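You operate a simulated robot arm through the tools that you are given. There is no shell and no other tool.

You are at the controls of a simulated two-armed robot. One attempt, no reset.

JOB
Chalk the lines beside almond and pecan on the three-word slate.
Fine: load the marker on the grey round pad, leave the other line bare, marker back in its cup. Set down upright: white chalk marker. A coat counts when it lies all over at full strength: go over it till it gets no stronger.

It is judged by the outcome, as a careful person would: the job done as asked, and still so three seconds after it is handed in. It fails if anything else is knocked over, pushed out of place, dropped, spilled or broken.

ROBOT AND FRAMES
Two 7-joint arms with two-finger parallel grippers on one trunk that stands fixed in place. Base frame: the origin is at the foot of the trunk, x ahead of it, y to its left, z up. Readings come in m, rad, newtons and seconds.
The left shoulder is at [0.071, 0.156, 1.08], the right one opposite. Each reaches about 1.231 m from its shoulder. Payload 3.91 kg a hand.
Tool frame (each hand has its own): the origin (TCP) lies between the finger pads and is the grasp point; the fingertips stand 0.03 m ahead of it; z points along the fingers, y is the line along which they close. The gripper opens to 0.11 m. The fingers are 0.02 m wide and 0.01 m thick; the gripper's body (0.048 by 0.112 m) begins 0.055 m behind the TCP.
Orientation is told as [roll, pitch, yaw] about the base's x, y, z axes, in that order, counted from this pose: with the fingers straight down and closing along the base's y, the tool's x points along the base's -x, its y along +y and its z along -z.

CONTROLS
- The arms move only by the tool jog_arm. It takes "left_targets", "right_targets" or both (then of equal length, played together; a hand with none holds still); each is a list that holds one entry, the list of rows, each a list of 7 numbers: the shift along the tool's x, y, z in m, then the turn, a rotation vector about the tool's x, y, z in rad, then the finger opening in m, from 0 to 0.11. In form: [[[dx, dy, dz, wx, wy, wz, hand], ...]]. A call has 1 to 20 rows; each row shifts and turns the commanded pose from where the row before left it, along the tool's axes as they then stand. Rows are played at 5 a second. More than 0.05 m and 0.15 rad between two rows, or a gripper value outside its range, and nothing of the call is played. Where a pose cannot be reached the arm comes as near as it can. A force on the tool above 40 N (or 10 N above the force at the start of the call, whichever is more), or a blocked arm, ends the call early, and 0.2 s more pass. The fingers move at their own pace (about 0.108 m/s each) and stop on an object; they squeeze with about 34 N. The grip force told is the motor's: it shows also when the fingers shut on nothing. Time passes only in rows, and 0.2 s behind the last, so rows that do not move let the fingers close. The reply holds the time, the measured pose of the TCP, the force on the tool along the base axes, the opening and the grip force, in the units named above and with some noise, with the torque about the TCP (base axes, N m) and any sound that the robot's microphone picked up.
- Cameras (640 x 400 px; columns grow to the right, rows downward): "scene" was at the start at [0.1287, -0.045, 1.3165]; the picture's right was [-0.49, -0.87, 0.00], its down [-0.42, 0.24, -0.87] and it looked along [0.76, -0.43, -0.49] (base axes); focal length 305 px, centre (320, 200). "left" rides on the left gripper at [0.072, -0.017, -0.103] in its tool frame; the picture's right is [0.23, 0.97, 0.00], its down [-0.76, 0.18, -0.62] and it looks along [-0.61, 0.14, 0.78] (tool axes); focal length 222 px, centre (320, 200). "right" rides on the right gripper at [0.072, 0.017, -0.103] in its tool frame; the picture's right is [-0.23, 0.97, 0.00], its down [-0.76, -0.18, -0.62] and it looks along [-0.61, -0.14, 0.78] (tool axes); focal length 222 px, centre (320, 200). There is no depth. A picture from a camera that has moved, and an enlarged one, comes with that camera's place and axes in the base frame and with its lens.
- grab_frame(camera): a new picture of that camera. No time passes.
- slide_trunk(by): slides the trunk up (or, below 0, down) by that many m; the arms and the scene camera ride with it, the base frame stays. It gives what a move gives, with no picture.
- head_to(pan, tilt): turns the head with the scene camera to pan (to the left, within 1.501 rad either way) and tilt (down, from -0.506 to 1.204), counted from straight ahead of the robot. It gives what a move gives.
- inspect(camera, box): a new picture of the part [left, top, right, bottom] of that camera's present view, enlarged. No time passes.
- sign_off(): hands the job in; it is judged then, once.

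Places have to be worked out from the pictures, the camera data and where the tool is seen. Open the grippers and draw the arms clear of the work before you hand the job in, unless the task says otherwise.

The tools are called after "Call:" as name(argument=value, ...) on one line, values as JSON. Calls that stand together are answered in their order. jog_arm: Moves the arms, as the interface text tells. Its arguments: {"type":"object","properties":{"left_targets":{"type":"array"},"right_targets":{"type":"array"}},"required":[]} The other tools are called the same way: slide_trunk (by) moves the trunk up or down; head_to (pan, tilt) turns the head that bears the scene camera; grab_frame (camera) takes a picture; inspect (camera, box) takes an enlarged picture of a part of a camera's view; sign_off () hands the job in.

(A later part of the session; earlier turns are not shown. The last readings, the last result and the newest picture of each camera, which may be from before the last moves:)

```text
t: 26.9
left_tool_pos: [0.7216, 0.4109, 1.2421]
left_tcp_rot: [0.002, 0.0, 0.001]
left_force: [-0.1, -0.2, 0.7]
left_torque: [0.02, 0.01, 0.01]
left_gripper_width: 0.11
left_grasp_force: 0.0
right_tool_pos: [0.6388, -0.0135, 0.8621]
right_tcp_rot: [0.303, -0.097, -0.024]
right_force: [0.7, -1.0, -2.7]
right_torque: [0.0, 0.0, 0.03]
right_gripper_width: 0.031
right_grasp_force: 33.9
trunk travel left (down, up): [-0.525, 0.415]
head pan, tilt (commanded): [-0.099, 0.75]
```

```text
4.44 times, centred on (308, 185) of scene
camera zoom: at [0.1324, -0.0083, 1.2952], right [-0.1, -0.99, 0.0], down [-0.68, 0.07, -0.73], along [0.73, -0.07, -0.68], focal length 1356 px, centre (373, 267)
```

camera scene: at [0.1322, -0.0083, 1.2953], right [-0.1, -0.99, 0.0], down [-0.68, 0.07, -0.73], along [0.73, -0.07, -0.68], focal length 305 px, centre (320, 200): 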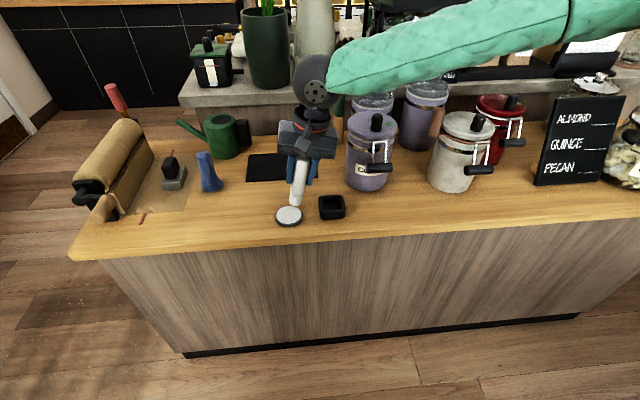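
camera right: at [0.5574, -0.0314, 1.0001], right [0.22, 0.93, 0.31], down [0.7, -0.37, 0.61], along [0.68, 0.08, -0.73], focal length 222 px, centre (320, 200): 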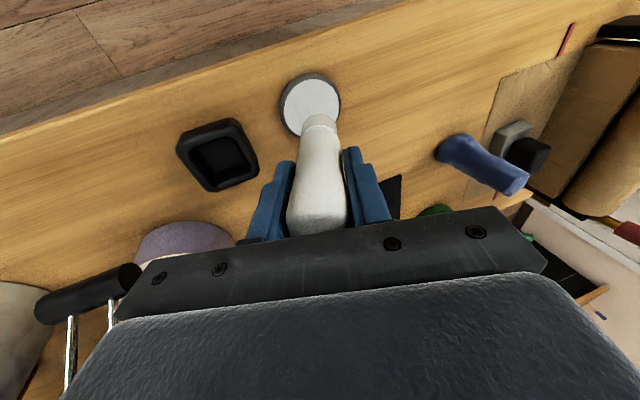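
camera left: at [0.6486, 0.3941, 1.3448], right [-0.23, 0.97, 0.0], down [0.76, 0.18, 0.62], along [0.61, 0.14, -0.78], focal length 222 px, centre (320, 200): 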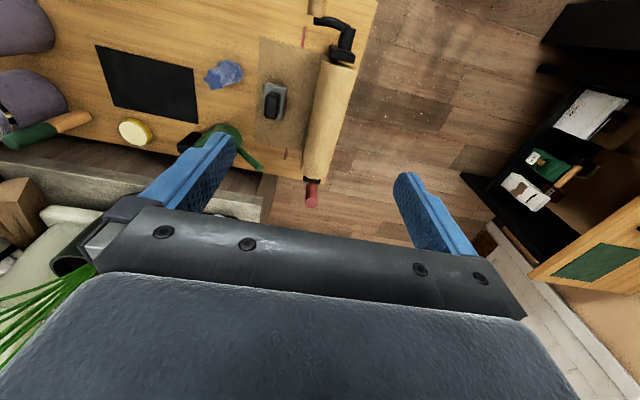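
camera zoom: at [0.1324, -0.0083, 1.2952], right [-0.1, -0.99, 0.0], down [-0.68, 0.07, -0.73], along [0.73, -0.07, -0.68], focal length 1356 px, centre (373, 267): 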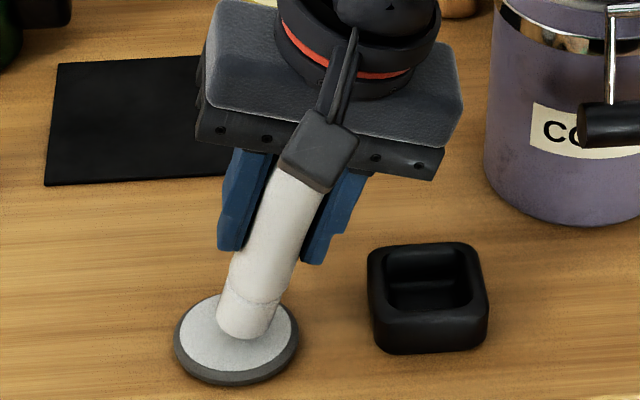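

No reach flags and the tip is about 14 mm above the pad, centred on it. I'll go down in small steps until the force shows contact.

Call:
jog_arm(right_targets=[[[0.0005, -0.0015, 0.0047, 0, 0, 0, 0.02], [0.0005, -0.0015, 0.0047, 0, 0, 0, 0.02], [0, 0, 0, 0, 0, 0, 0.02]]])

Call:
jog_arm(right_targets=[[[0.0002, -0.0006, 0.0019, 0, 0, 0, 0.02], [0.0002, -0.0006, 0.0019, 0, 0, 0, 0.02], [0, 0, 0, 0, 0, 0, 0.02]]])

Call:
inspect(camera="scene", box=[244, 140, 372, 230])

```text
t: 27.7
left_tool_pos: [0.7204, 0.4119, 1.2428]
left_tcp_rot: [0.0, 0.0, -0.001]
left_force: [0.4, -0.4, -0.1]
left_torque: [-0.01, 0.01, 0.02]
left_gripper_width: 0.11
left_grasp_force: 0.0
right_tool_pos: [0.6389, -0.0173, 0.8563]
right_tcp_rot: [0.304, -0.098, -0.022]
right_force: [3.0, 4.3, 24.1]
right_torque: [0.72, -0.29, -0.02]
right_gripper_width: 0.0309
right_grasp_force: 34.1
right hand out of reach, approached as far as the arm can: row 2
trunk travel left (down, up): [-0.525, 0.415]
head pan, tilt (commanded): [-0.099, 0.75]
```

```text
t: 28.5
left_tool_pos: [0.7196, 0.4123, 1.2425]
left_tcp_rot: [0.0, -0.002, -0.001]
left_force: [0.5, -0.4, -0.5]
left_torque: [-0.01, 0.01, 0.01]
left_gripper_width: 0.1101
left_grasp_force: 0.1
right_tool_pos: [0.6369, -0.0178, 0.8533]
right_tcp_rot: [0.301, -0.099, -0.022]
right_force: [0.6, 11.0, 31.1]
right_torque: [1.25, -0.12, 0.07]
right_gripper_width: 0.0314
right_grasp_force: 33.8
trunk travel left (down, up): [-0.525, 0.415]
head pan, tilt (commanded): [-0.099, 0.75]
```

```text
4.44 times, centred on (308, 185) of scene
camera zoom: at [0.1302, -0.0073, 1.2956], right [-0.1, -1.0, 0.0], down [-0.68, 0.07, -0.73], along [0.73, -0.07, -0.68], focal length 1356 px, centre (373, 267)
```

zoom: 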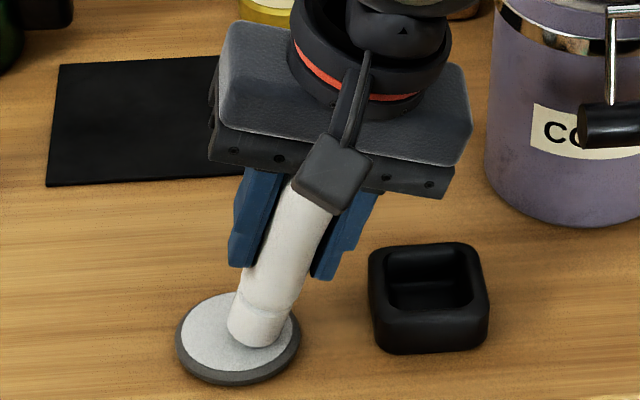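

Contact registered at about 31 N, with some sideways push because the reach limit slides the hand. I'll lift straight off now and check that the pad hasn't moved.

Call:
jog_arm(right_targets=[[[-0.0005, 0.0015, -0.0047, 0, 0, 0, 0.02], [-0.001, 0.003, -0.0095, 0, 0, 0, 0.02], [-0.002, 0.006, -0.019, 0, 0, 0, 0.02], [0, 0, 0, 0, 0, 0, 0.02]]])

Call:
inspect(camera="scene", box=[244, 140, 372, 230])

Call:
inspect(camera="right", box=[240, 40, 400, 140])

```text
t: 29.5
left_tool_pos: [0.7233, 0.4107, 1.2409]
left_tcp_rot: [0.001, 0.002, 0.0]
left_force: [0.2, -0.3, 0.6]
left_torque: [0.02, 0.01, 0.01]
left_gripper_width: 0.11
left_grasp_force: 0.0
right_tool_pos: [0.6395, -0.0181, 0.8865]
right_tcp_rot: [0.3, -0.095, -0.023]
right_force: [0.2, -0.3, -1.9]
right_torque: [-0.03, 0.01, -0.03]
right_gripper_width: 0.0313
right_grasp_force: 32.9
trunk travel left (down, up): [-0.525, 0.415]
head pan, tilt (commanded): [-0.099, 0.75]
```

```text
4.44 times, centred on (308, 185) of scene
camera zoom: at [0.1326, -0.0084, 1.2951], right [-0.1, -0.99, 0.0], down [-0.68, 0.07, -0.73], along [0.73, -0.07, -0.68], focal length 1356 px, centre (373, 267)
```

zoom: 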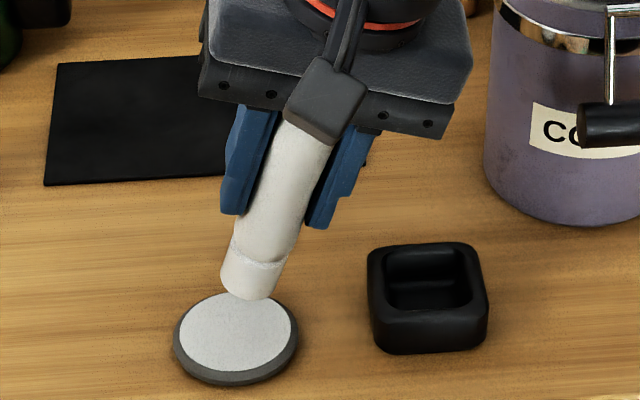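

```text
4.00 times, centred on (320, 90) of right
camera zoom: at [0.5566, -0.0303, 0.9829], right [0.22, 0.93, 0.31], down [0.7, -0.37, 0.61], along [0.68, 0.08, -0.73], focal length 888 px, centre (320, 640)
```

zoom: 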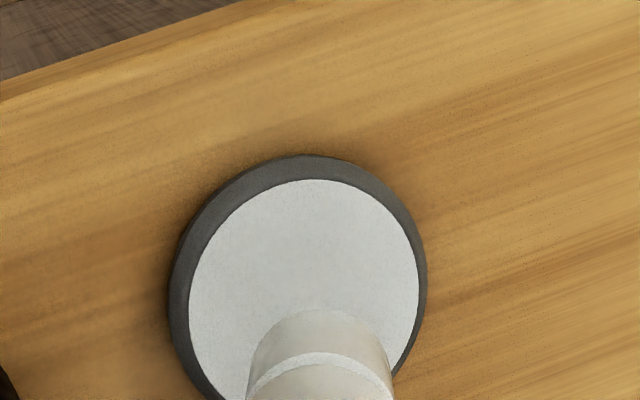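

The pad is exactly where it was. Next I'll raise the hand and undo the tilt before carrying the marker, high, over to the slate.

Call:
jog_arm(right_targets=[[[-0.0038, 0.0118, -0.038, 0, 0, 0, 0.02], [-0.0038, 0.0118, -0.038, 0, 0, 0, 0.02], [-0.0038, 0.0118, -0.038, 0, 0, 0, 0.02], [-0.0038, 0.0118, -0.038, 0, 0, 0, 0.02], [-0.0038, 0.0118, -0.038, 0, 0, 0, 0.02], [0, 0, 0, 0.05, 0.05, 0, 0.02], [0, 0, 0, 0.05, 0.05, 0, 0.02], [0, 0, 0, 0.1, 0, 0, 0.02], [0, 0, 0, 0.1, 0, 0, 0.02], [0, 0, 0, 0, 0, 0, 0.02]]])

Call:
inspect(camera="scene", box=[244, 60, 372, 230])

```text
t: 31.7
left_tool_pos: [0.7202, 0.4119, 1.2422]
left_tcp_rot: [0.0, 0.002, 0.001]
left_force: [-0.1, -0.5, 0.0]
left_torque: [0.03, -0.04, -0.03]
left_gripper_width: 0.11
left_grasp_force: 0.2
right_tool_pos: [0.6389, -0.0176, 1.0864]
right_tcp_rot: [0.049, -0.002, 0.002]
right_force: [-0.1, -0.4, -1.0]
right_torque: [-0.03, -0.02, -0.03]
right_gripper_width: 0.0312
right_grasp_force: 34.2
right hand out of reach, approached as far as the arm can: row 9
trunk travel left (down, up): [-0.525, 0.415]
head pan, tilt (commanded): [-0.099, 0.75]
```

```text
2.35 times, centred on (308, 145) of scene
camera zoom: at [0.1313, -0.0078, 1.2954], right [-0.1, -0.99, 0.0], down [-0.68, 0.07, -0.73], along [0.73, -0.07, -0.68], focal length 718 px, centre (348, 329)
```

zoom: 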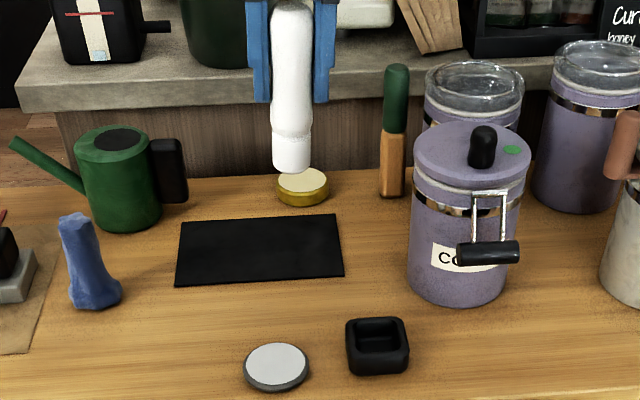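

Now I'll carry the marker high across to the slate's front, to about [0.48, -0.74, 1.12].

Call:
jog_arm(right_targets=[[[0.0099, -0.0451, -0.002, 0, 0, 0, 0.02], [0.0099, -0.0451, -0.002, 0.049, 0, 0, 0.02], [0.0099, -0.0451, -0.002, 0, 0, 0, 0.02], [0.0099, -0.0451, -0.002, 0, 0, 0, 0.02], [0.0099, -0.0451, -0.002, 0, 0, 0, 0.02], [0.0099, -0.0451, -0.002, 0, 0, 0, 0.02], [0.0099, -0.0451, -0.002, 0, 0, 0, 0.02], [0.0099, -0.0451, -0.002, 0, 0, 0, 0.02], [0.0099, -0.0451, -0.002, 0, 0, 0, 0.02], [0.0099, -0.0451, -0.002, 0, 0, 0, 0.02], [0.0099, -0.0451, -0.002, 0, 0, 0, 0.02], [0.0099, -0.0451, -0.002, 0, 0, 0, 0.02], [0.0099, -0.0451, -0.002, 0, 0, 0, 0.02], [0.0099, -0.0451, -0.002, 0, 0, 0, 0.02], [0.0099, -0.0451, -0.002, 0, 0, 0, 0.02], [0.0099, -0.0451, -0.002, 0, 0, 0, 0.02], [0, 0, 0, 0, 0, 0, 0.02], [0, 0, 0, 0, 0, 0, 0.02]]])

Call:
head_to(pan=-0.8, tilt=0.45)

Call:
grab_frame(camera="scene")

Call:
grab_frame(camera="right")

```text
t: 35.5
left_tool_pos: [0.7211, 0.4113, 1.2426]
left_tcp_rot: [0.001, 0.0, 0.0]
left_force: [0.0, -0.7, -0.1]
left_torque: [-0.01, 0.02, -0.02]
left_gripper_width: 0.1098
left_grasp_force: 0.1
right_tool_pos: [0.482, -0.7401, 1.1152]
right_tcp_rot: [0.002, 0.001, -0.002]
right_force: [0.0, -0.9, -0.6]
right_torque: [0.02, 0.02, -0.02]
right_gripper_width: 0.0314
right_grasp_force: 33.4
trunk travel left (down, up): [-0.525, 0.415]
head pan, tilt (commanded): [-0.099, 0.75]
```

```text
t: 36.5
left_tool_pos: [0.7211, 0.4105, 1.2417]
left_tcp_rot: [-0.001, 0.001, 0.001]
left_force: [-0.1, 0.1, 0.1]
left_torque: [-0.03, 0.0, 0.01]
left_gripper_width: 0.11
left_grasp_force: 0.2
right_tool_pos: [0.4812, -0.7393, 1.1152]
right_tcp_rot: [0.001, 0.0, 0.003]
right_force: [0.5, 0.0, -0.6]
right_torque: [-0.05, 0.03, 0.0]
right_gripper_width: 0.0314
right_grasp_force: 33.9
trunk travel left (down, up): [-0.525, 0.415]
head pan, tilt (commanded): [-0.799, 0.45]
```

```text
taken
camera scene: at [0.1136, -0.0662, 1.3216], right [-0.72, -0.7, 0.0], down [-0.3, 0.31, -0.9], along [0.63, -0.64, -0.44], focal length 305 px, centre (320, 200)
```

scene: 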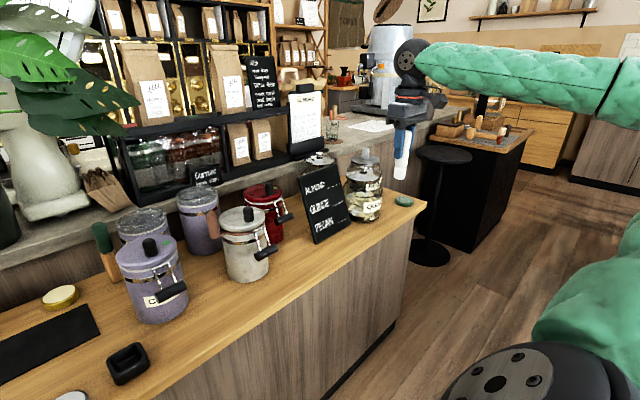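

```text
taken
camera right: at [0.4091, -0.7225, 1.2183], right [0.23, 0.97, 0.0], down [0.76, -0.18, 0.62], along [0.61, -0.14, -0.78], focal length 222 px, centre (320, 200)
```

right: 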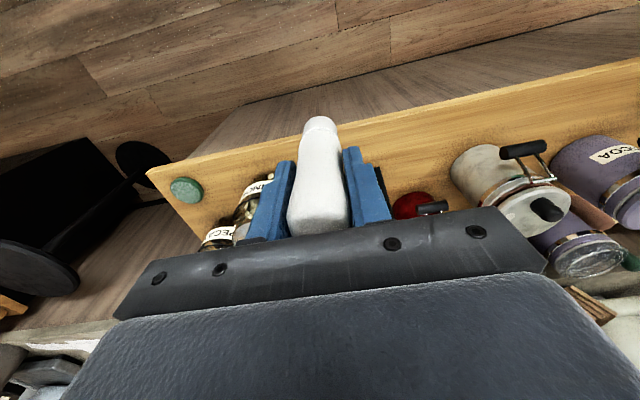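

I'll pitch the hand so the marker points forward into the slate, about -1.2 rad, keeping the TCP well back at x≈0.48.

Call:
jog_arm(right_targets=[[[0, 0, 0, 0, -0.13, 0, 0.02], [0, 0, 0, 0, -0.13, 0, 0.02], [0, 0, 0, 0, -0.13, 0, 0.02], [0, 0, 0, 0, -0.13, 0, 0.02], [0, 0, 0, 0, -0.13, 0, 0.02], [0, 0, 0, 0, -0.13, 0, 0.02], [0, 0, 0, 0, -0.13, 0, 0.02], [0, 0, 0, 0, -0.13, 0, 0.02], [0, 0, 0, 0, -0.13, 0, 0.02], [0, 0, 0, 0, -0.063, 0, 0.02], [0, 0, 0, 0, 0, 0, 0.02], [0, 0, 0, 0, 0, 0, 0.02]]])

Call:
grab_frame(camera="scene")

Call:
grab_frame(camera="right")

```text
t: 39.1
left_tool_pos: [0.722, 0.4111, 1.2415]
left_tcp_rot: [-0.001, 0.0, 0.002]
left_force: [0.3, -0.4, -0.1]
left_torque: [0.01, 0.04, -0.03]
left_gripper_width: 0.1104
left_grasp_force: 0.2
right_tool_pos: [0.4807, -0.7412, 1.1132]
right_tcp_rot: [0.003, -1.233, -0.003]
right_force: [-0.4, 1.3, -1.0]
right_torque: [-0.01, 0.05, 0.0]
right_gripper_width: 0.0312
right_grasp_force: 34.0
trunk travel left (down, up): [-0.525, 0.415]
head pan, tilt (commanded): [-0.799, 0.45]
```

```text
taken
camera scene: at [0.1134, -0.0663, 1.3217], right [-0.72, -0.7, 0.0], down [-0.3, 0.31, -0.9], along [0.63, -0.65, -0.44], focal length 305 px, centre (320, 200)
```

scene: 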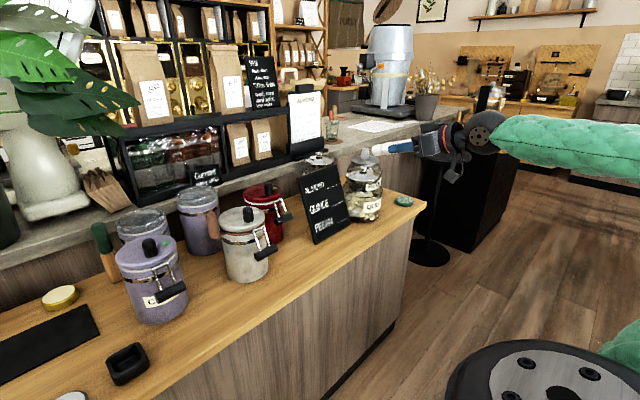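

```text
taken
camera right: at [0.3586, -0.7234, 1.0781], right [0.07, 0.97, 0.22], down [-0.34, -0.18, 0.92], along [0.94, -0.14, 0.31], focal length 222 px, centre (320, 200)
```

right: 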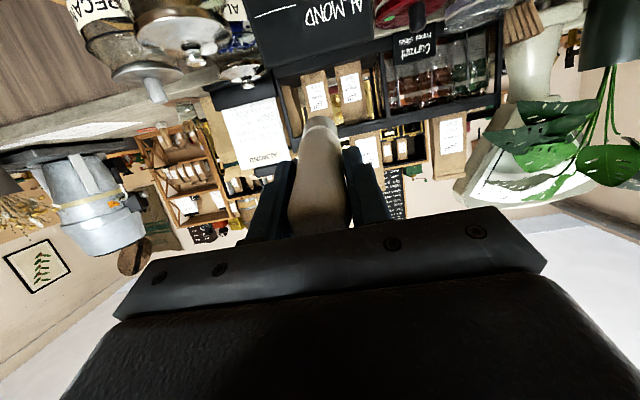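

The pitch worked with no flags. I'll lower to the slate's height, still about 0.2 m back, to measure the lines with the wrist camera.

Call:
jog_arm(right_targets=[[[0.0354, 0, 0.0124, 0, 0, 0, 0.02], [0.0354, 0, 0.0124, 0, 0, 0, 0.02], [0.0354, 0, 0.0124, 0, 0, 0, 0.02], [0.0354, 0, 0.0124, 0, 0, 0, 0.02], [0, 0, 0, 0, 0, 0, 0.02], [0, 0, 0, 0, 0, 0, 0.02]]])

Call:
grab_frame(camera="right")

Call:
inspect(camera="scene", box=[270, 110, 470, 250])

```text
t: 40.5
left_tool_pos: [0.7211, 0.4102, 1.2418]
left_tcp_rot: [0.001, -0.001, -0.001]
left_force: [-0.4, -1.3, -0.6]
left_torque: [0.01, -0.03, 0.04]
left_gripper_width: 0.1099
left_grasp_force: 0.0
right_tool_pos: [0.4816, -0.741, 0.9619]
right_tcp_rot: [0.006, -1.234, -0.003]
right_force: [-0.3, -0.4, -1.0]
right_torque: [-0.03, 0.04, 0.02]
right_gripper_width: 0.0314
right_grasp_force: 33.9
trunk travel left (down, up): [-0.525, 0.415]
head pan, tilt (commanded): [-0.799, 0.45]
```

```text
taken
camera right: at [0.3602, -0.7239, 0.9277], right [0.07, 0.97, 0.22], down [-0.34, -0.18, 0.92], along [0.94, -0.14, 0.31], focal length 222 px, centre (320, 200)
```

right: 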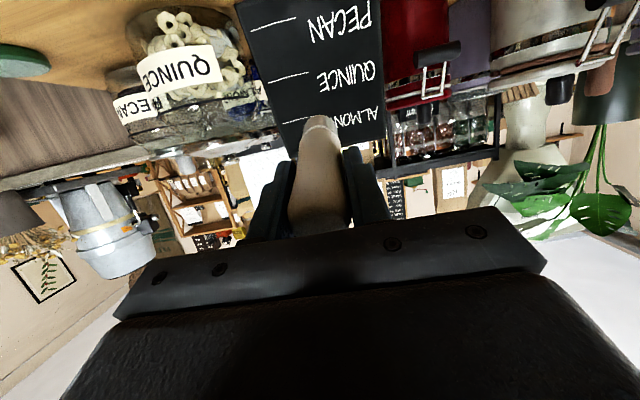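

```text
2.86 times, centred on (370, 180) of scene
camera zoom: at [0.1133, -0.067, 1.3216], right [-0.72, -0.7, 0.0], down [-0.3, 0.31, -0.9], along [0.63, -0.65, -0.44], focal length 872 px, centre (177, 257)
```

zoom: 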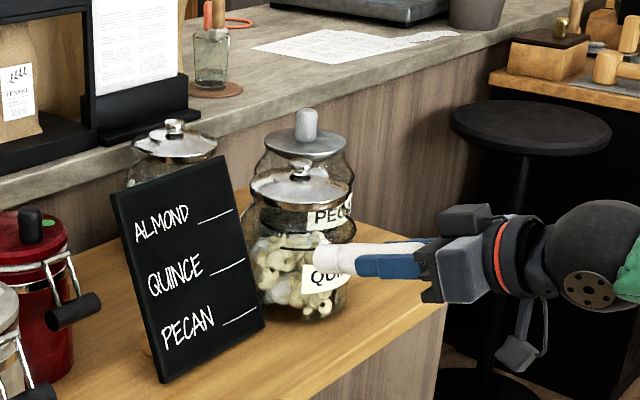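

Both views show the lines. I'll zoom the wrist view on the slate for precise endpoints.

Call:
inspect(camera="right", box=[230, 0, 390, 100])

Call:
inspect(camera="right", box=[230, 60, 390, 160])

Call:
inspect(camera="scene", box=[298, 160, 378, 250])

```text
4.00 times, centred on (310, 50) of right
camera zoom: at [0.3602, -0.7239, 0.9277], right [0.07, 0.97, 0.22], down [-0.34, -0.18, 0.92], along [0.94, -0.14, 0.31], focal length 888 px, centre (360, 800)
```

zoom: 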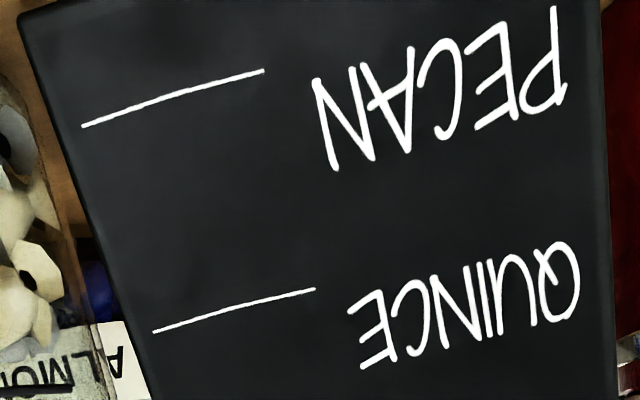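

```text
4.00 times, centred on (310, 110) of right
camera zoom: at [0.3602, -0.7239, 0.9277], right [0.07, 0.97, 0.22], down [-0.34, -0.18, 0.92], along [0.94, -0.14, 0.31], focal length 888 px, centre (360, 560)
```

zoom: 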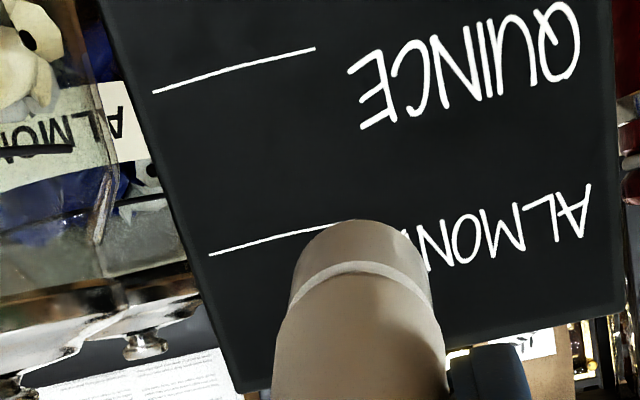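

```text
4.44 times, centred on (338, 205) of scene
camera zoom: at [0.1133, -0.067, 1.3216], right [-0.72, -0.7, 0.0], down [-0.3, 0.31, -0.9], along [0.63, -0.65, -0.44], focal length 1356 px, centre (240, 178)
```

zoom: 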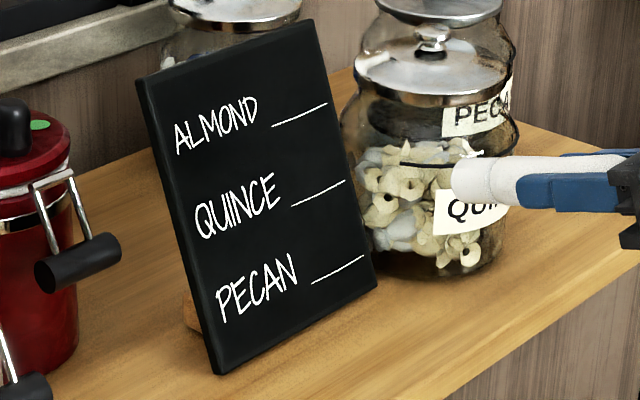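

Triangulation puts the three lines at y from -0.753 to -0.815:

| Line | x | z |
|---|---|---|
| Pecan | 0.704 | 0.795 |
| Quince | 0.726 | 0.854 |
| Almond | 0.747 | 0.914 |

The slate leans back 20° with a slight yaw of -0.02. I'll square the tool to it and go to a 4 cm standoff at the start of the almond line.

Call:
jog_arm(right_targets=[[[0, 0, 0, 0.016, 0.012, 0.0056, 0.02], [-0.0116, -0.0024, 0.0368, 0, 0, 0, 0.02], [-0.0116, -0.0024, 0.0368, 0, 0, 0, 0.02], [-0.0116, -0.0024, 0.0368, 0, 0, 0, 0.02], [-0.0116, -0.0024, 0.0368, 0, 0, 0, 0.02], [0, 0, 0, 0, 0, 0, 0.02], [0, 0, 0, 0, 0, 0, 0.02]]])

Call:
grab_frame(camera="right")

Call:
inspect(camera="scene", box=[270, 140, 430, 250])

```text
t: 42.1
left_tool_pos: [0.7216, 0.4114, 1.2413]
left_tcp_rot: [-0.001, 0.0, -0.001]
left_force: [0.1, -0.6, -0.2]
left_torque: [-0.01, 0.0, -0.01]
left_gripper_width: 0.1102
left_grasp_force: 0.1
right_tool_pos: [0.6366, -0.7496, 0.9549]
right_tcp_rot: [0.004, -1.221, -0.019]
right_force: [0.0, 0.0, -1.2]
right_torque: [0.02, 0.03, 0.0]
right_gripper_width: 0.0311
right_grasp_force: 33.5
trunk travel left (down, up): [-0.525, 0.415]
head pan, tilt (commanded): [-0.799, 0.45]
```

```text
taken
camera right: at [0.5156, -0.7318, 0.9213], right [0.09, 0.97, 0.21], down [-0.33, -0.17, 0.93], along [0.94, -0.16, 0.3], focal length 222 px, centre (320, 200)
```

right: 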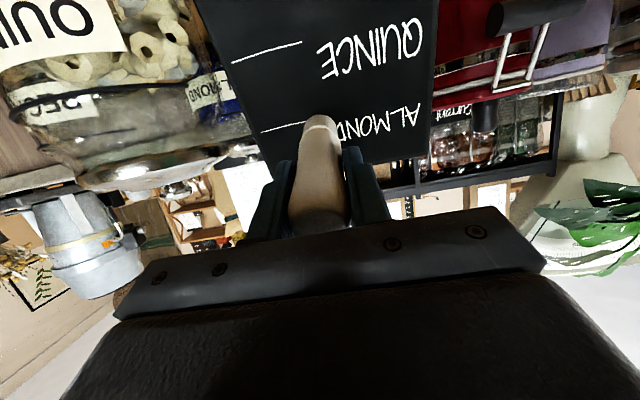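

```text
3.64 times, centred on (350, 195) of scene
camera zoom: at [0.1143, -0.0663, 1.3216], right [-0.72, -0.7, 0.0], down [-0.3, 0.31, -0.9], along [0.63, -0.65, -0.44], focal length 1109 px, centre (211, 218)
```

zoom: 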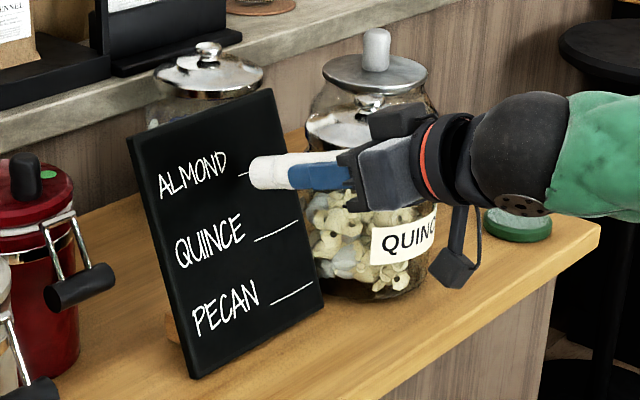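

The tip now points at the start of the almond line with about 38 mm to go. I'll approach 24 mm, then creep.

Call:
jog_arm(right_targets=[[[0, -0.003, 0.012, 0, 0, 0, 0.02], [0, 0, 0.012, 0, 0, 0, 0.02], [0, 0, 0, 0, 0, 0, 0.02]]])

Call:
jog_arm(right_targets=[[[0, 0, 0.002, 0, 0, 0, 0.02], [0, 0, 0.002, 0, 0, 0, 0.02], [0, 0, 0, 0, 0, 0, 0.02]]])

Call:
inspect(camera="scene", box=[290, 150, 390, 220])

Call:
inspect(camera="right", box=[240, 60, 400, 160])

```text
t: 43.0
left_tool_pos: [0.7213, 0.4111, 1.2416]
left_tcp_rot: [0.0, -0.001, -0.001]
left_force: [0.3, 0.0, 0.0]
left_torque: [0.01, -0.02, 0.01]
left_gripper_width: 0.1097
left_grasp_force: 0.1
right_tool_pos: [0.6585, -0.7558, 0.9469]
right_tcp_rot: [0.004, -1.222, -0.02]
right_force: [0.6, -0.4, -1.3]
right_torque: [0.01, 0.04, -0.02]
right_gripper_width: 0.0311
right_grasp_force: 33.6
trunk travel left (down, up): [-0.525, 0.415]
head pan, tilt (commanded): [-0.799, 0.45]
```

```text
t: 43.8
left_tool_pos: [0.7219, 0.4103, 1.2418]
left_tcp_rot: [0.001, 0.0, 0.002]
left_force: [0.0, 0.2, 0.2]
left_torque: [-0.01, 0.01, -0.01]
left_gripper_width: 0.1099
left_grasp_force: 0.0
right_tool_pos: [0.6626, -0.757, 0.9473]
right_tcp_rot: [0.004, -1.222, -0.019]
right_force: [-1.0, 1.0, -0.1]
right_torque: [0.02, 0.06, 0.07]
right_gripper_width: 0.0308
right_grasp_force: 34.2
trunk travel left (down, up): [-0.525, 0.415]
head pan, tilt (commanded): [-0.799, 0.45]
```

```text
5.71 times, centred on (340, 185) of scene
camera zoom: at [0.1135, -0.0663, 1.3217], right [-0.72, -0.7, 0.0], down [-0.3, 0.31, -0.9], along [0.63, -0.65, -0.44], focal length 1743 px, centre (206, 286)
```

zoom: 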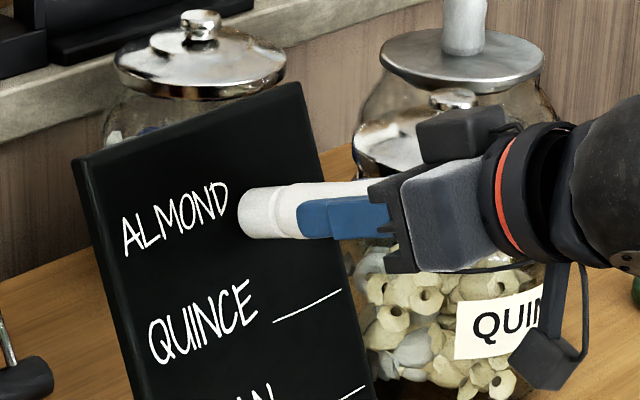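

```text
4.00 times, centred on (320, 110) of right
camera zoom: at [0.54, -0.7365, 0.9134], right [0.09, 0.97, 0.21], down [-0.33, -0.17, 0.93], along [0.94, -0.16, 0.3], focal length 888 px, centre (320, 560)
```

zoom: 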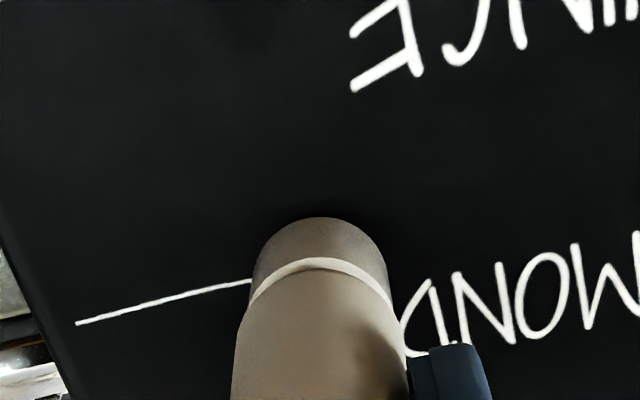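

There's still about 12 mm to go with no force, so I'll keep creeping toward the slate.

Call:
jog_arm(right_targets=[[[0, 0, 0.003, 0, 0, 0, 0.02], [0, 0, 0.003, 0, 0, 0, 0.02], [0, 0, 0.001, 0, 0, 0, 0.02], [0, 0, 0, 0, 0, 0, 0.02]]])

Call:
jog_arm(right_targets=[[[0, 0, 0.001, 0, 0, 0, 0.02], [0, 0, 0.001, 0, 0, 0, 0.02], [0, 0, 0, 0, 0, 0, 0.02]]])

Call:
inspect(camera="right", box=[240, 60, 400, 160])

```text
t: 44.8
left_tool_pos: [0.719, 0.4104, 1.2432]
left_tcp_rot: [0.001, -0.002, 0.0]
left_force: [-0.6, -0.3, -0.1]
left_torque: [0.01, 0.02, -0.01]
left_gripper_width: 0.11
left_grasp_force: 0.1
right_tool_pos: [0.6676, -0.756, 0.9456]
right_tcp_rot: [0.003, -1.223, -0.02]
right_force: [-17.8, -4.9, 10.1]
right_torque: [-0.12, -0.26, -0.3]
right_gripper_width: 0.0312
right_grasp_force: 33.9
trunk travel left (down, up): [-0.525, 0.415]
head pan, tilt (commanded): [-0.799, 0.45]
```

```text
t: 45.5
left_tool_pos: [0.7187, 0.4111, 1.2439]
left_tcp_rot: [-0.002, -0.003, -0.001]
left_force: [0.4, -0.1, -0.6]
left_torque: [-0.05, 0.01, 0.01]
left_gripper_width: 0.11
left_grasp_force: 0.0
right_tool_pos: [0.6669, -0.756, 0.9449]
right_tcp_rot: [0.002, -1.223, -0.017]
right_force: [-18.3, -4.4, 9.0]
right_torque: [-0.12, -0.15, -0.33]
right_gripper_width: 0.0312
right_grasp_force: 34.3
trunk travel left (down, up): [-0.525, 0.415]
head pan, tilt (commanded): [-0.799, 0.45]
```

```text
4.00 times, centred on (320, 110) of right
camera zoom: at [0.5455, -0.7364, 0.9114], right [0.09, 0.97, 0.21], down [-0.33, -0.17, 0.93], along [0.94, -0.16, 0.3], focal length 888 px, centre (320, 560)
```

zoom: 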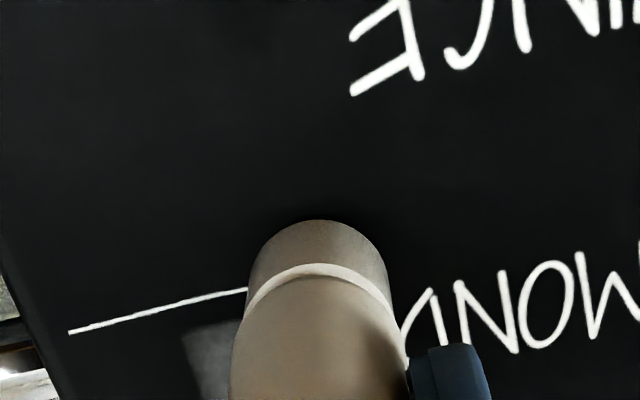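

Contact at about 20 N, and a faint grey patch has appeared near the tip, so the marker is loaded and marking. I'll back off to see the footprint.

Call:
jog_arm(right_targets=[[[0, 0, -0.005, 0, 0, 0, 0.02], [0, 0, -0.02, 0, 0, 0, 0.02], [0, 0, -0.03, 0, 0, 0, 0.02], [0, 0, -0.03, 0, 0, 0, 0.02], [0, 0, 0, 0, 0, 0, 0.02]]])

Call:
inspect(camera="scene", box=[298, 160, 378, 250])

Call:
inspect(camera="right", box=[220, 30, 400, 150])

```text
t: 46.8
left_tool_pos: [0.7233, 0.4109, 1.2419]
left_tcp_rot: [0.0, 0.001, -0.001]
left_force: [-0.1, 1.0, -0.3]
left_torque: [0.03, 0.04, 0.0]
left_gripper_width: 0.11
left_grasp_force: 0.0
right_tool_pos: [0.5882, -0.7552, 0.9723]
right_tcp_rot: [0.004, -1.219, -0.02]
right_force: [0.1, 0.2, -1.0]
right_torque: [0.04, 0.05, 0.0]
right_gripper_width: 0.0308
right_grasp_force: 34.2
trunk travel left (down, up): [-0.525, 0.415]
head pan, tilt (commanded): [-0.799, 0.45]
```

```text
4.44 times, centred on (338, 205) of scene
camera zoom: at [0.1144, -0.0667, 1.3215], right [-0.72, -0.7, 0.0], down [-0.3, 0.31, -0.9], along [0.63, -0.65, -0.44], focal length 1356 px, centre (240, 178)
```

zoom: 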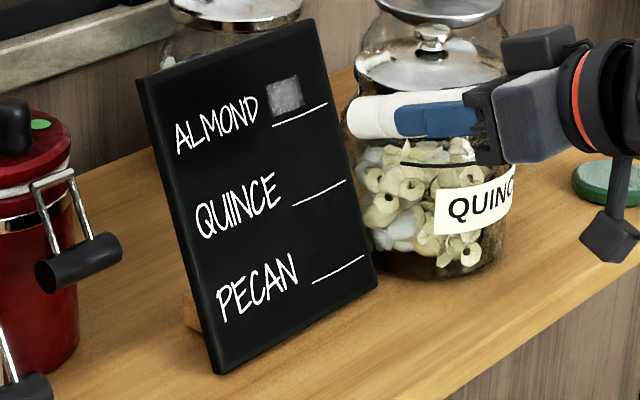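

```text
3.33 times, centred on (310, 90) of right
camera zoom: at [0.4665, -0.7356, 0.9396], right [0.09, 0.97, 0.22], down [-0.33, -0.17, 0.93], along [0.94, -0.16, 0.3], focal length 740 px, centre (353, 567)
```

zoom: 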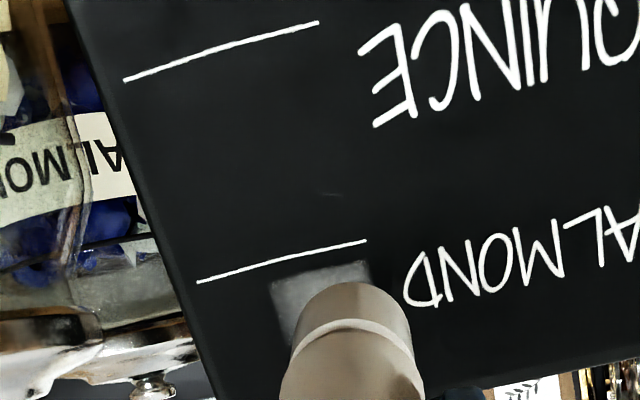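

The mark is a light patch sitting just above the almond line. I'll zoom in hard to understand its extent.

Call:
inspect(camera="scene", box=[324, 166, 364, 196])

Call:
inspect(camera="right", box=[270, 90, 350, 140])

```text
13.33 times, centred on (344, 181) of scene
camera zoom: at [0.1144, -0.0667, 1.3215], right [-0.72, -0.7, 0.0], down [-0.3, 0.31, -0.9], along [0.63, -0.65, -0.44], focal length 4067 px, centre (0, 453)
```

zoom: 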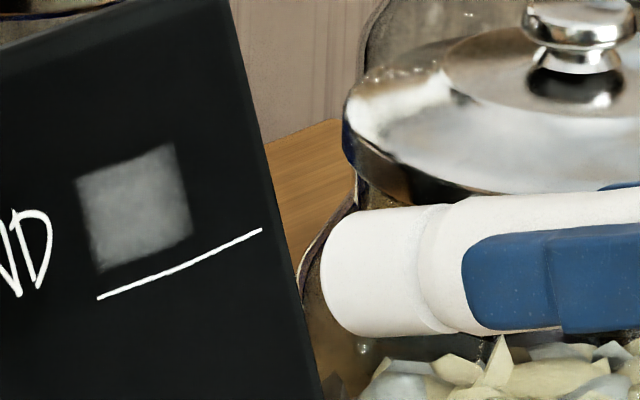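

```text
8.00 times, centred on (310, 115) of right
camera zoom: at [0.4665, -0.7356, 0.9396], right [0.09, 0.97, 0.22], down [-0.33, -0.17, 0.93], along [0.94, -0.16, 0.3], focal length 1777 px, centre (400, 880)
```

zoom: 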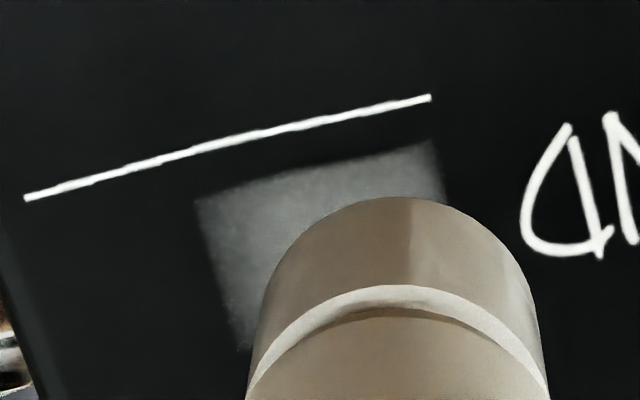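

The patch is about 35 × 24 mm and sits 6–30 mm above the line, and the line itself shows no chalk. I'll move the tip to the patch's centre, touch again and see how the mark changes.

Call:
jog_arm(right_targets=[[[-0.016, -0.0165, 0.02, 0, 0, 0, 0.02], [0, 0, 0.04, 0, 0, 0, 0.02], [0, 0, 0.017, 0, 0, 0, 0.02], [0, 0, 0, 0, 0, 0, 0.02]]])

Call:
jog_arm(right_targets=[[[0, 0, 0.003, 0, 0, 0, 0.02], [0, 0, 0.003, 0, 0, 0, 0.02], [0, 0, 0.003, 0, 0, 0, 0.02], [0, 0, 0, 0, 0, 0, 0.02]]])

Call:
inspect(camera="right", box=[240, 60, 400, 160])

Call:
inspect(camera="scene", box=[304, 156, 384, 216])

```text
t: 47.8
left_tool_pos: [0.7218, 0.4125, 1.2417]
left_tcp_rot: [-0.002, 0.0, -0.001]
left_force: [-0.2, -0.1, -0.7]
left_torque: [-0.03, 0.06, 0.02]
left_gripper_width: 0.1101
left_grasp_force: 0.1
right_tool_pos: [0.6654, -0.7719, 0.9623]
right_tcp_rot: [0.004, -1.222, -0.017]
right_force: [0.1, 0.5, -1.3]
right_torque: [-0.01, 0.05, 0.03]
right_gripper_width: 0.0309
right_grasp_force: 34.1
trunk travel left (down, up): [-0.525, 0.415]
head pan, tilt (commanded): [-0.799, 0.45]
```

```text
t: 48.8
left_tool_pos: [0.7186, 0.4122, 1.2431]
left_tcp_rot: [0.0, -0.003, -0.001]
left_force: [0.3, 0.5, -0.1]
left_torque: [0.02, 0.0, -0.01]
left_gripper_width: 0.1099
left_grasp_force: 0.0
right_tool_pos: [0.6735, -0.7732, 0.9602]
right_tcp_rot: [-0.002, -1.221, -0.017]
right_force: [-23.0, -0.3, 2.8]
right_torque: [-0.03, 0.27, 0.28]
right_gripper_width: 0.0309
right_grasp_force: 33.5
trunk travel left (down, up): [-0.525, 0.415]
head pan, tilt (commanded): [-0.799, 0.45]
```

```text
4.00 times, centred on (320, 110) of right
camera zoom: at [0.5521, -0.7536, 0.9271], right [0.09, 0.97, 0.21], down [-0.33, -0.17, 0.93], along [0.94, -0.16, 0.3], focal length 888 px, centre (320, 560)
```

zoom: 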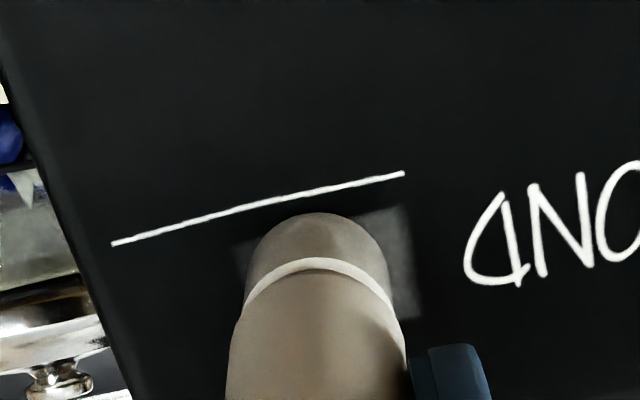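

```text
6.67 times, centred on (344, 186) of scene
camera zoom: at [0.111, -0.066, 1.322], right [-0.72, -0.7, 0.0], down [-0.3, 0.31, -0.9], along [0.63, -0.65, -0.43], focal length 2034 px, centre (160, 293)
```

zoom: 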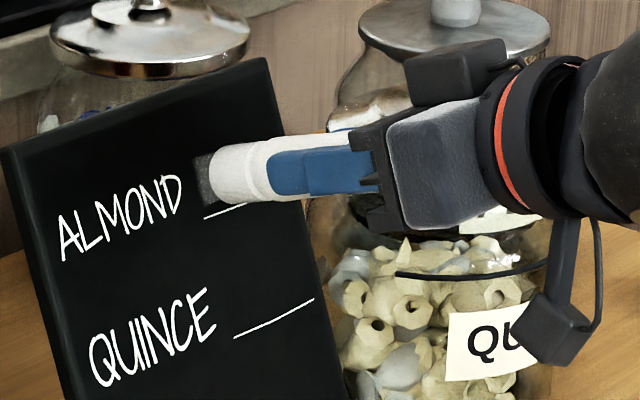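

Contact again at 23 N. I'll back off a little to compare the patch.

Call:
jog_arm(right_targets=[[[0, 0, -0.01, 0, 0, 0, 0.02], [0, 0, -0.03, 0, 0, 0, 0.02], [0, 0, -0.04, 0, 0, 0, 0.02], [0, 0, 0, 0, 0, 0, 0.02]]])

Call:
inspect(camera="scene", box=[324, 166, 364, 196])

Call:
inspect(camera="right", box=[250, 40, 370, 120])

```text
t: 49.8
left_tool_pos: [0.722, 0.41, 1.2409]
left_tcp_rot: [0.0, 0.002, -0.002]
left_force: [0.1, -0.5, 0.7]
left_torque: [0.01, 0.0, -0.01]
left_gripper_width: 0.1098
left_grasp_force: 0.1
right_tool_pos: [0.5996, -0.7723, 0.9852]
right_tcp_rot: [0.007, -1.221, -0.022]
right_force: [-0.7, -0.2, -1.2]
right_torque: [0.01, 0.05, 0.03]
right_gripper_width: 0.0308
right_grasp_force: 33.6
trunk travel left (down, up): [-0.525, 0.415]
head pan, tilt (commanded): [-0.799, 0.45]
```

```text
13.33 times, centred on (344, 181) of scene
camera zoom: at [0.1145, -0.0669, 1.3215], right [-0.72, -0.7, 0.0], down [-0.3, 0.31, -0.9], along [0.63, -0.65, -0.44], focal length 4067 px, centre (0, 453)
```

zoom: 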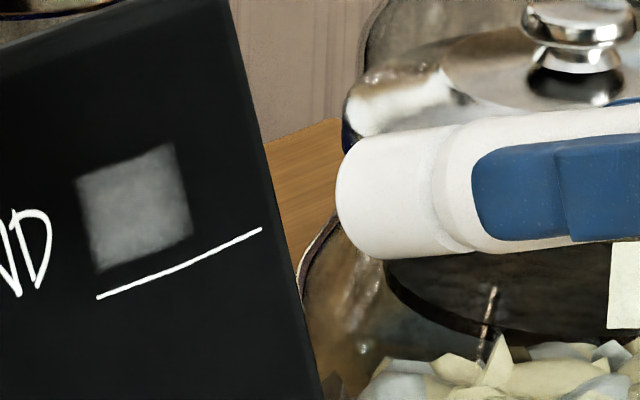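

```text
5.00 times, centred on (310, 80) of right
camera zoom: at [0.478, -0.7526, 0.9523], right [0.09, 0.97, 0.22], down [-0.33, -0.17, 0.93], along [0.94, -0.16, 0.3], focal length 1111 px, centre (370, 800)
```

zoom: 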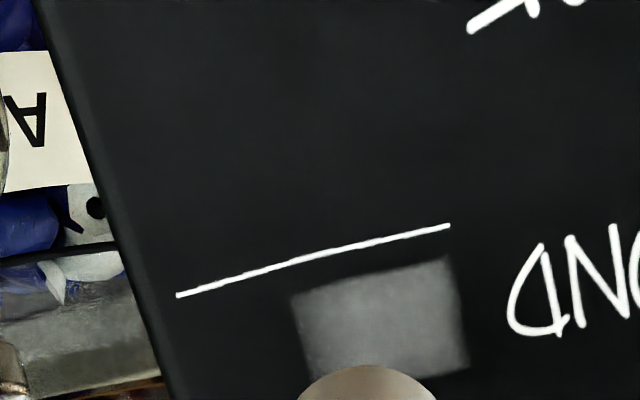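

The second dab changed nothing, so chalk may go on only while stroking, or the load may be spent. I'll make one light stroke along the almond field, out and back, to find out.

Call:
jog_arm(right_targets=[[[0, 0.011, 0.036, 0, 0, 0, 0.02], [0, 0, 0.036, 0, 0, 0, 0.02], [0, 0, 0.005, 0, 0, 0, 0.02], [0, 0, 0, 0, 0, 0, 0.02]]])

Call:
jog_arm(right_targets=[[[0, -0.0057, 0, 0, 0, 0, 0.02], [0, -0.0057, 0, 0, 0, 0, 0.02], [0, -0.0057, 0, 0, 0, 0, 0.02], [0, -0.0057, 0, 0, 0, 0, 0.02], [0, -0.0057, 0, 0, 0, 0, 0.02], [0, -0.0057, 0, 0, 0, 0, 0.02], [0, -0.0057, 0, 0, 0, 0, 0.02], [0, 0, 0, 0, 0, 0, 0.02]]])

Call:
inspect(camera="right", box=[240, 60, 400, 160])

Call:
inspect(camera="scene", box=[304, 156, 384, 216])

```text
t: 50.8
left_tool_pos: [0.722, 0.4112, 1.2421]
left_tcp_rot: [-0.001, -0.001, 0.0]
left_force: [0.4, 0.1, -0.1]
left_torque: [-0.01, 0.0, 0.0]
left_gripper_width: 0.1099
left_grasp_force: 0.1
right_tool_pos: [0.6734, -0.7603, 0.9589]
right_tcp_rot: [0.004, -1.223, -0.019]
right_force: [-1.1, -0.1, -1.3]
right_torque: [0.0, 0.08, 0.04]
right_gripper_width: 0.0307
right_grasp_force: 34.2
trunk travel left (down, up): [-0.525, 0.415]
head pan, tilt (commanded): [-0.799, 0.45]
```

```text
t: 52.5
left_tool_pos: [0.7209, 0.4102, 1.243]
left_tcp_rot: [0.0, 0.0, 0.001]
left_force: [-0.1, -0.3, -0.6]
left_torque: [0.03, -0.01, -0.02]
left_gripper_width: 0.1103
left_grasp_force: 0.1
right_tool_pos: [0.6729, -0.8017, 0.9592]
right_tcp_rot: [0.005, -1.221, -0.019]
right_force: [0.1, -0.1, -1.5]
right_torque: [0.0, 0.03, -0.03]
right_gripper_width: 0.0307
right_grasp_force: 33.8
trunk travel left (down, up): [-0.525, 0.415]
head pan, tilt (commanded): [-0.799, 0.45]
```

```text
4.00 times, centred on (320, 110) of right
camera zoom: at [0.5509, -0.7824, 0.9253], right [0.09, 0.97, 0.21], down [-0.33, -0.17, 0.93], along [0.94, -0.16, 0.3], focal length 888 px, centre (320, 560)
```

zoom: 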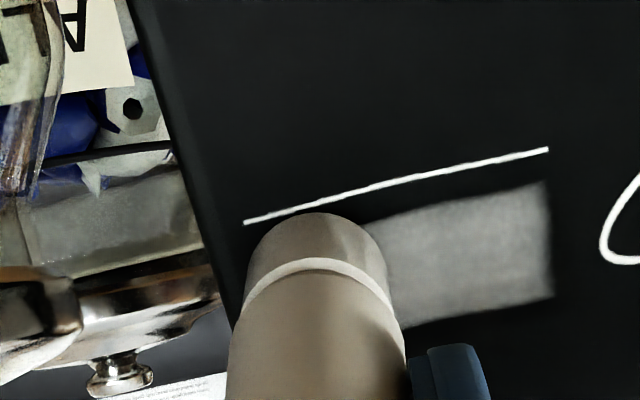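

```text
6.67 times, centred on (344, 186) of scene
camera zoom: at [0.1135, -0.0662, 1.3217], right [-0.72, -0.7, 0.0], down [-0.3, 0.31, -0.9], along [0.63, -0.65, -0.44], focal length 2034 px, centre (160, 293)
```

zoom: 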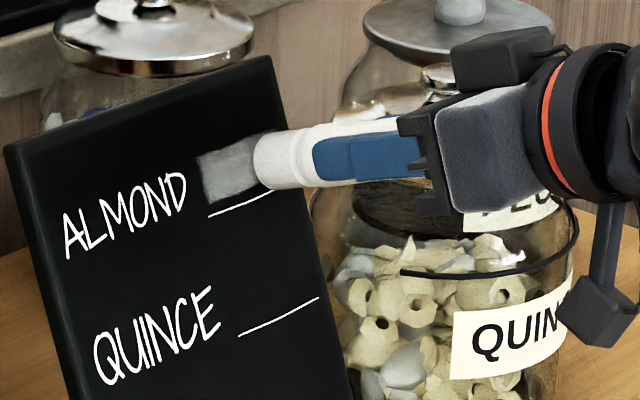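

The stroke did lay chalk with hardly any force: the patch is brighter and reaches further right. I'll stroke back left over it, then back off and look.

Call:
jog_arm(right_targets=[[[0, 0.0057, 0, 0, 0, 0, 0.02], [0, 0.0057, 0, 0, 0, 0, 0.02], [0, 0.0057, 0, 0, 0, 0, 0.02], [0, 0.0057, 0, 0, 0, 0, 0.02], [0, 0.0057, 0, 0, 0, 0, 0.02], [0, 0.0057, 0, 0, 0, 0, 0.02], [0, 0.0057, 0, 0, 0, 0, 0.02], [0, 0, -0.02, 0, 0, 0, 0.02], [0, 0, -0.04, 0, 0, 0, 0.02], [0, 0, -0.02, 0, 0, 0, 0.02], [0, 0, 0, 0, 0, 0, 0.02]]])

Call:
inspect(camera="scene", box=[324, 166, 364, 196])

Call:
inspect(camera="right", box=[250, 40, 370, 120])

```text
t: 55.0
left_tool_pos: [0.7215, 0.4108, 1.2421]
left_tcp_rot: [-0.001, 0.001, 0.0]
left_force: [-0.4, -0.4, 0.9]
left_torque: [0.02, -0.01, -0.01]
left_gripper_width: 0.11
left_grasp_force: 0.0
right_tool_pos: [0.599, -0.7604, 0.9856]
right_tcp_rot: [0.006, -1.222, -0.021]
right_force: [0.1, 0.1, -1.8]
right_torque: [-0.04, 0.03, -0.01]
right_gripper_width: 0.0307
right_grasp_force: 33.8
trunk travel left (down, up): [-0.525, 0.415]
head pan, tilt (commanded): [-0.799, 0.45]
```

```text
13.33 times, centred on (344, 181) of scene
camera zoom: at [0.1136, -0.0664, 1.3217], right [-0.72, -0.7, 0.0], down [-0.3, 0.31, -0.9], along [0.63, -0.65, -0.44], focal length 4067 px, centre (0, 453)
```

zoom: 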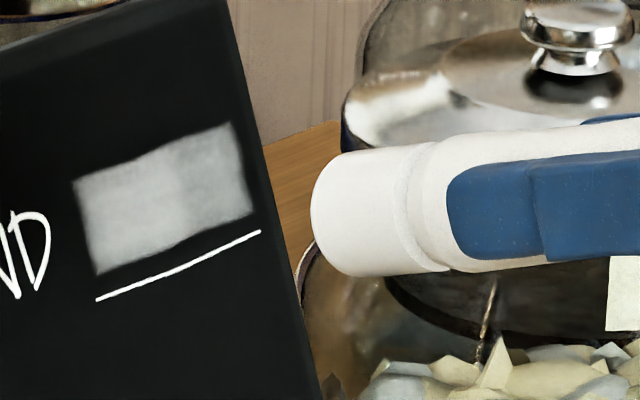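

```text
5.00 times, centred on (310, 80) of right
camera zoom: at [0.476, -0.7416, 0.952], right [0.09, 0.97, 0.21], down [-0.33, -0.17, 0.93], along [0.94, -0.16, 0.3], focal length 1111 px, centre (370, 800)
```

zoom: 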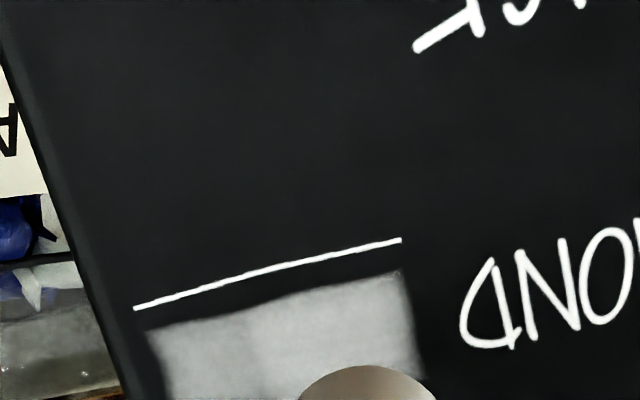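

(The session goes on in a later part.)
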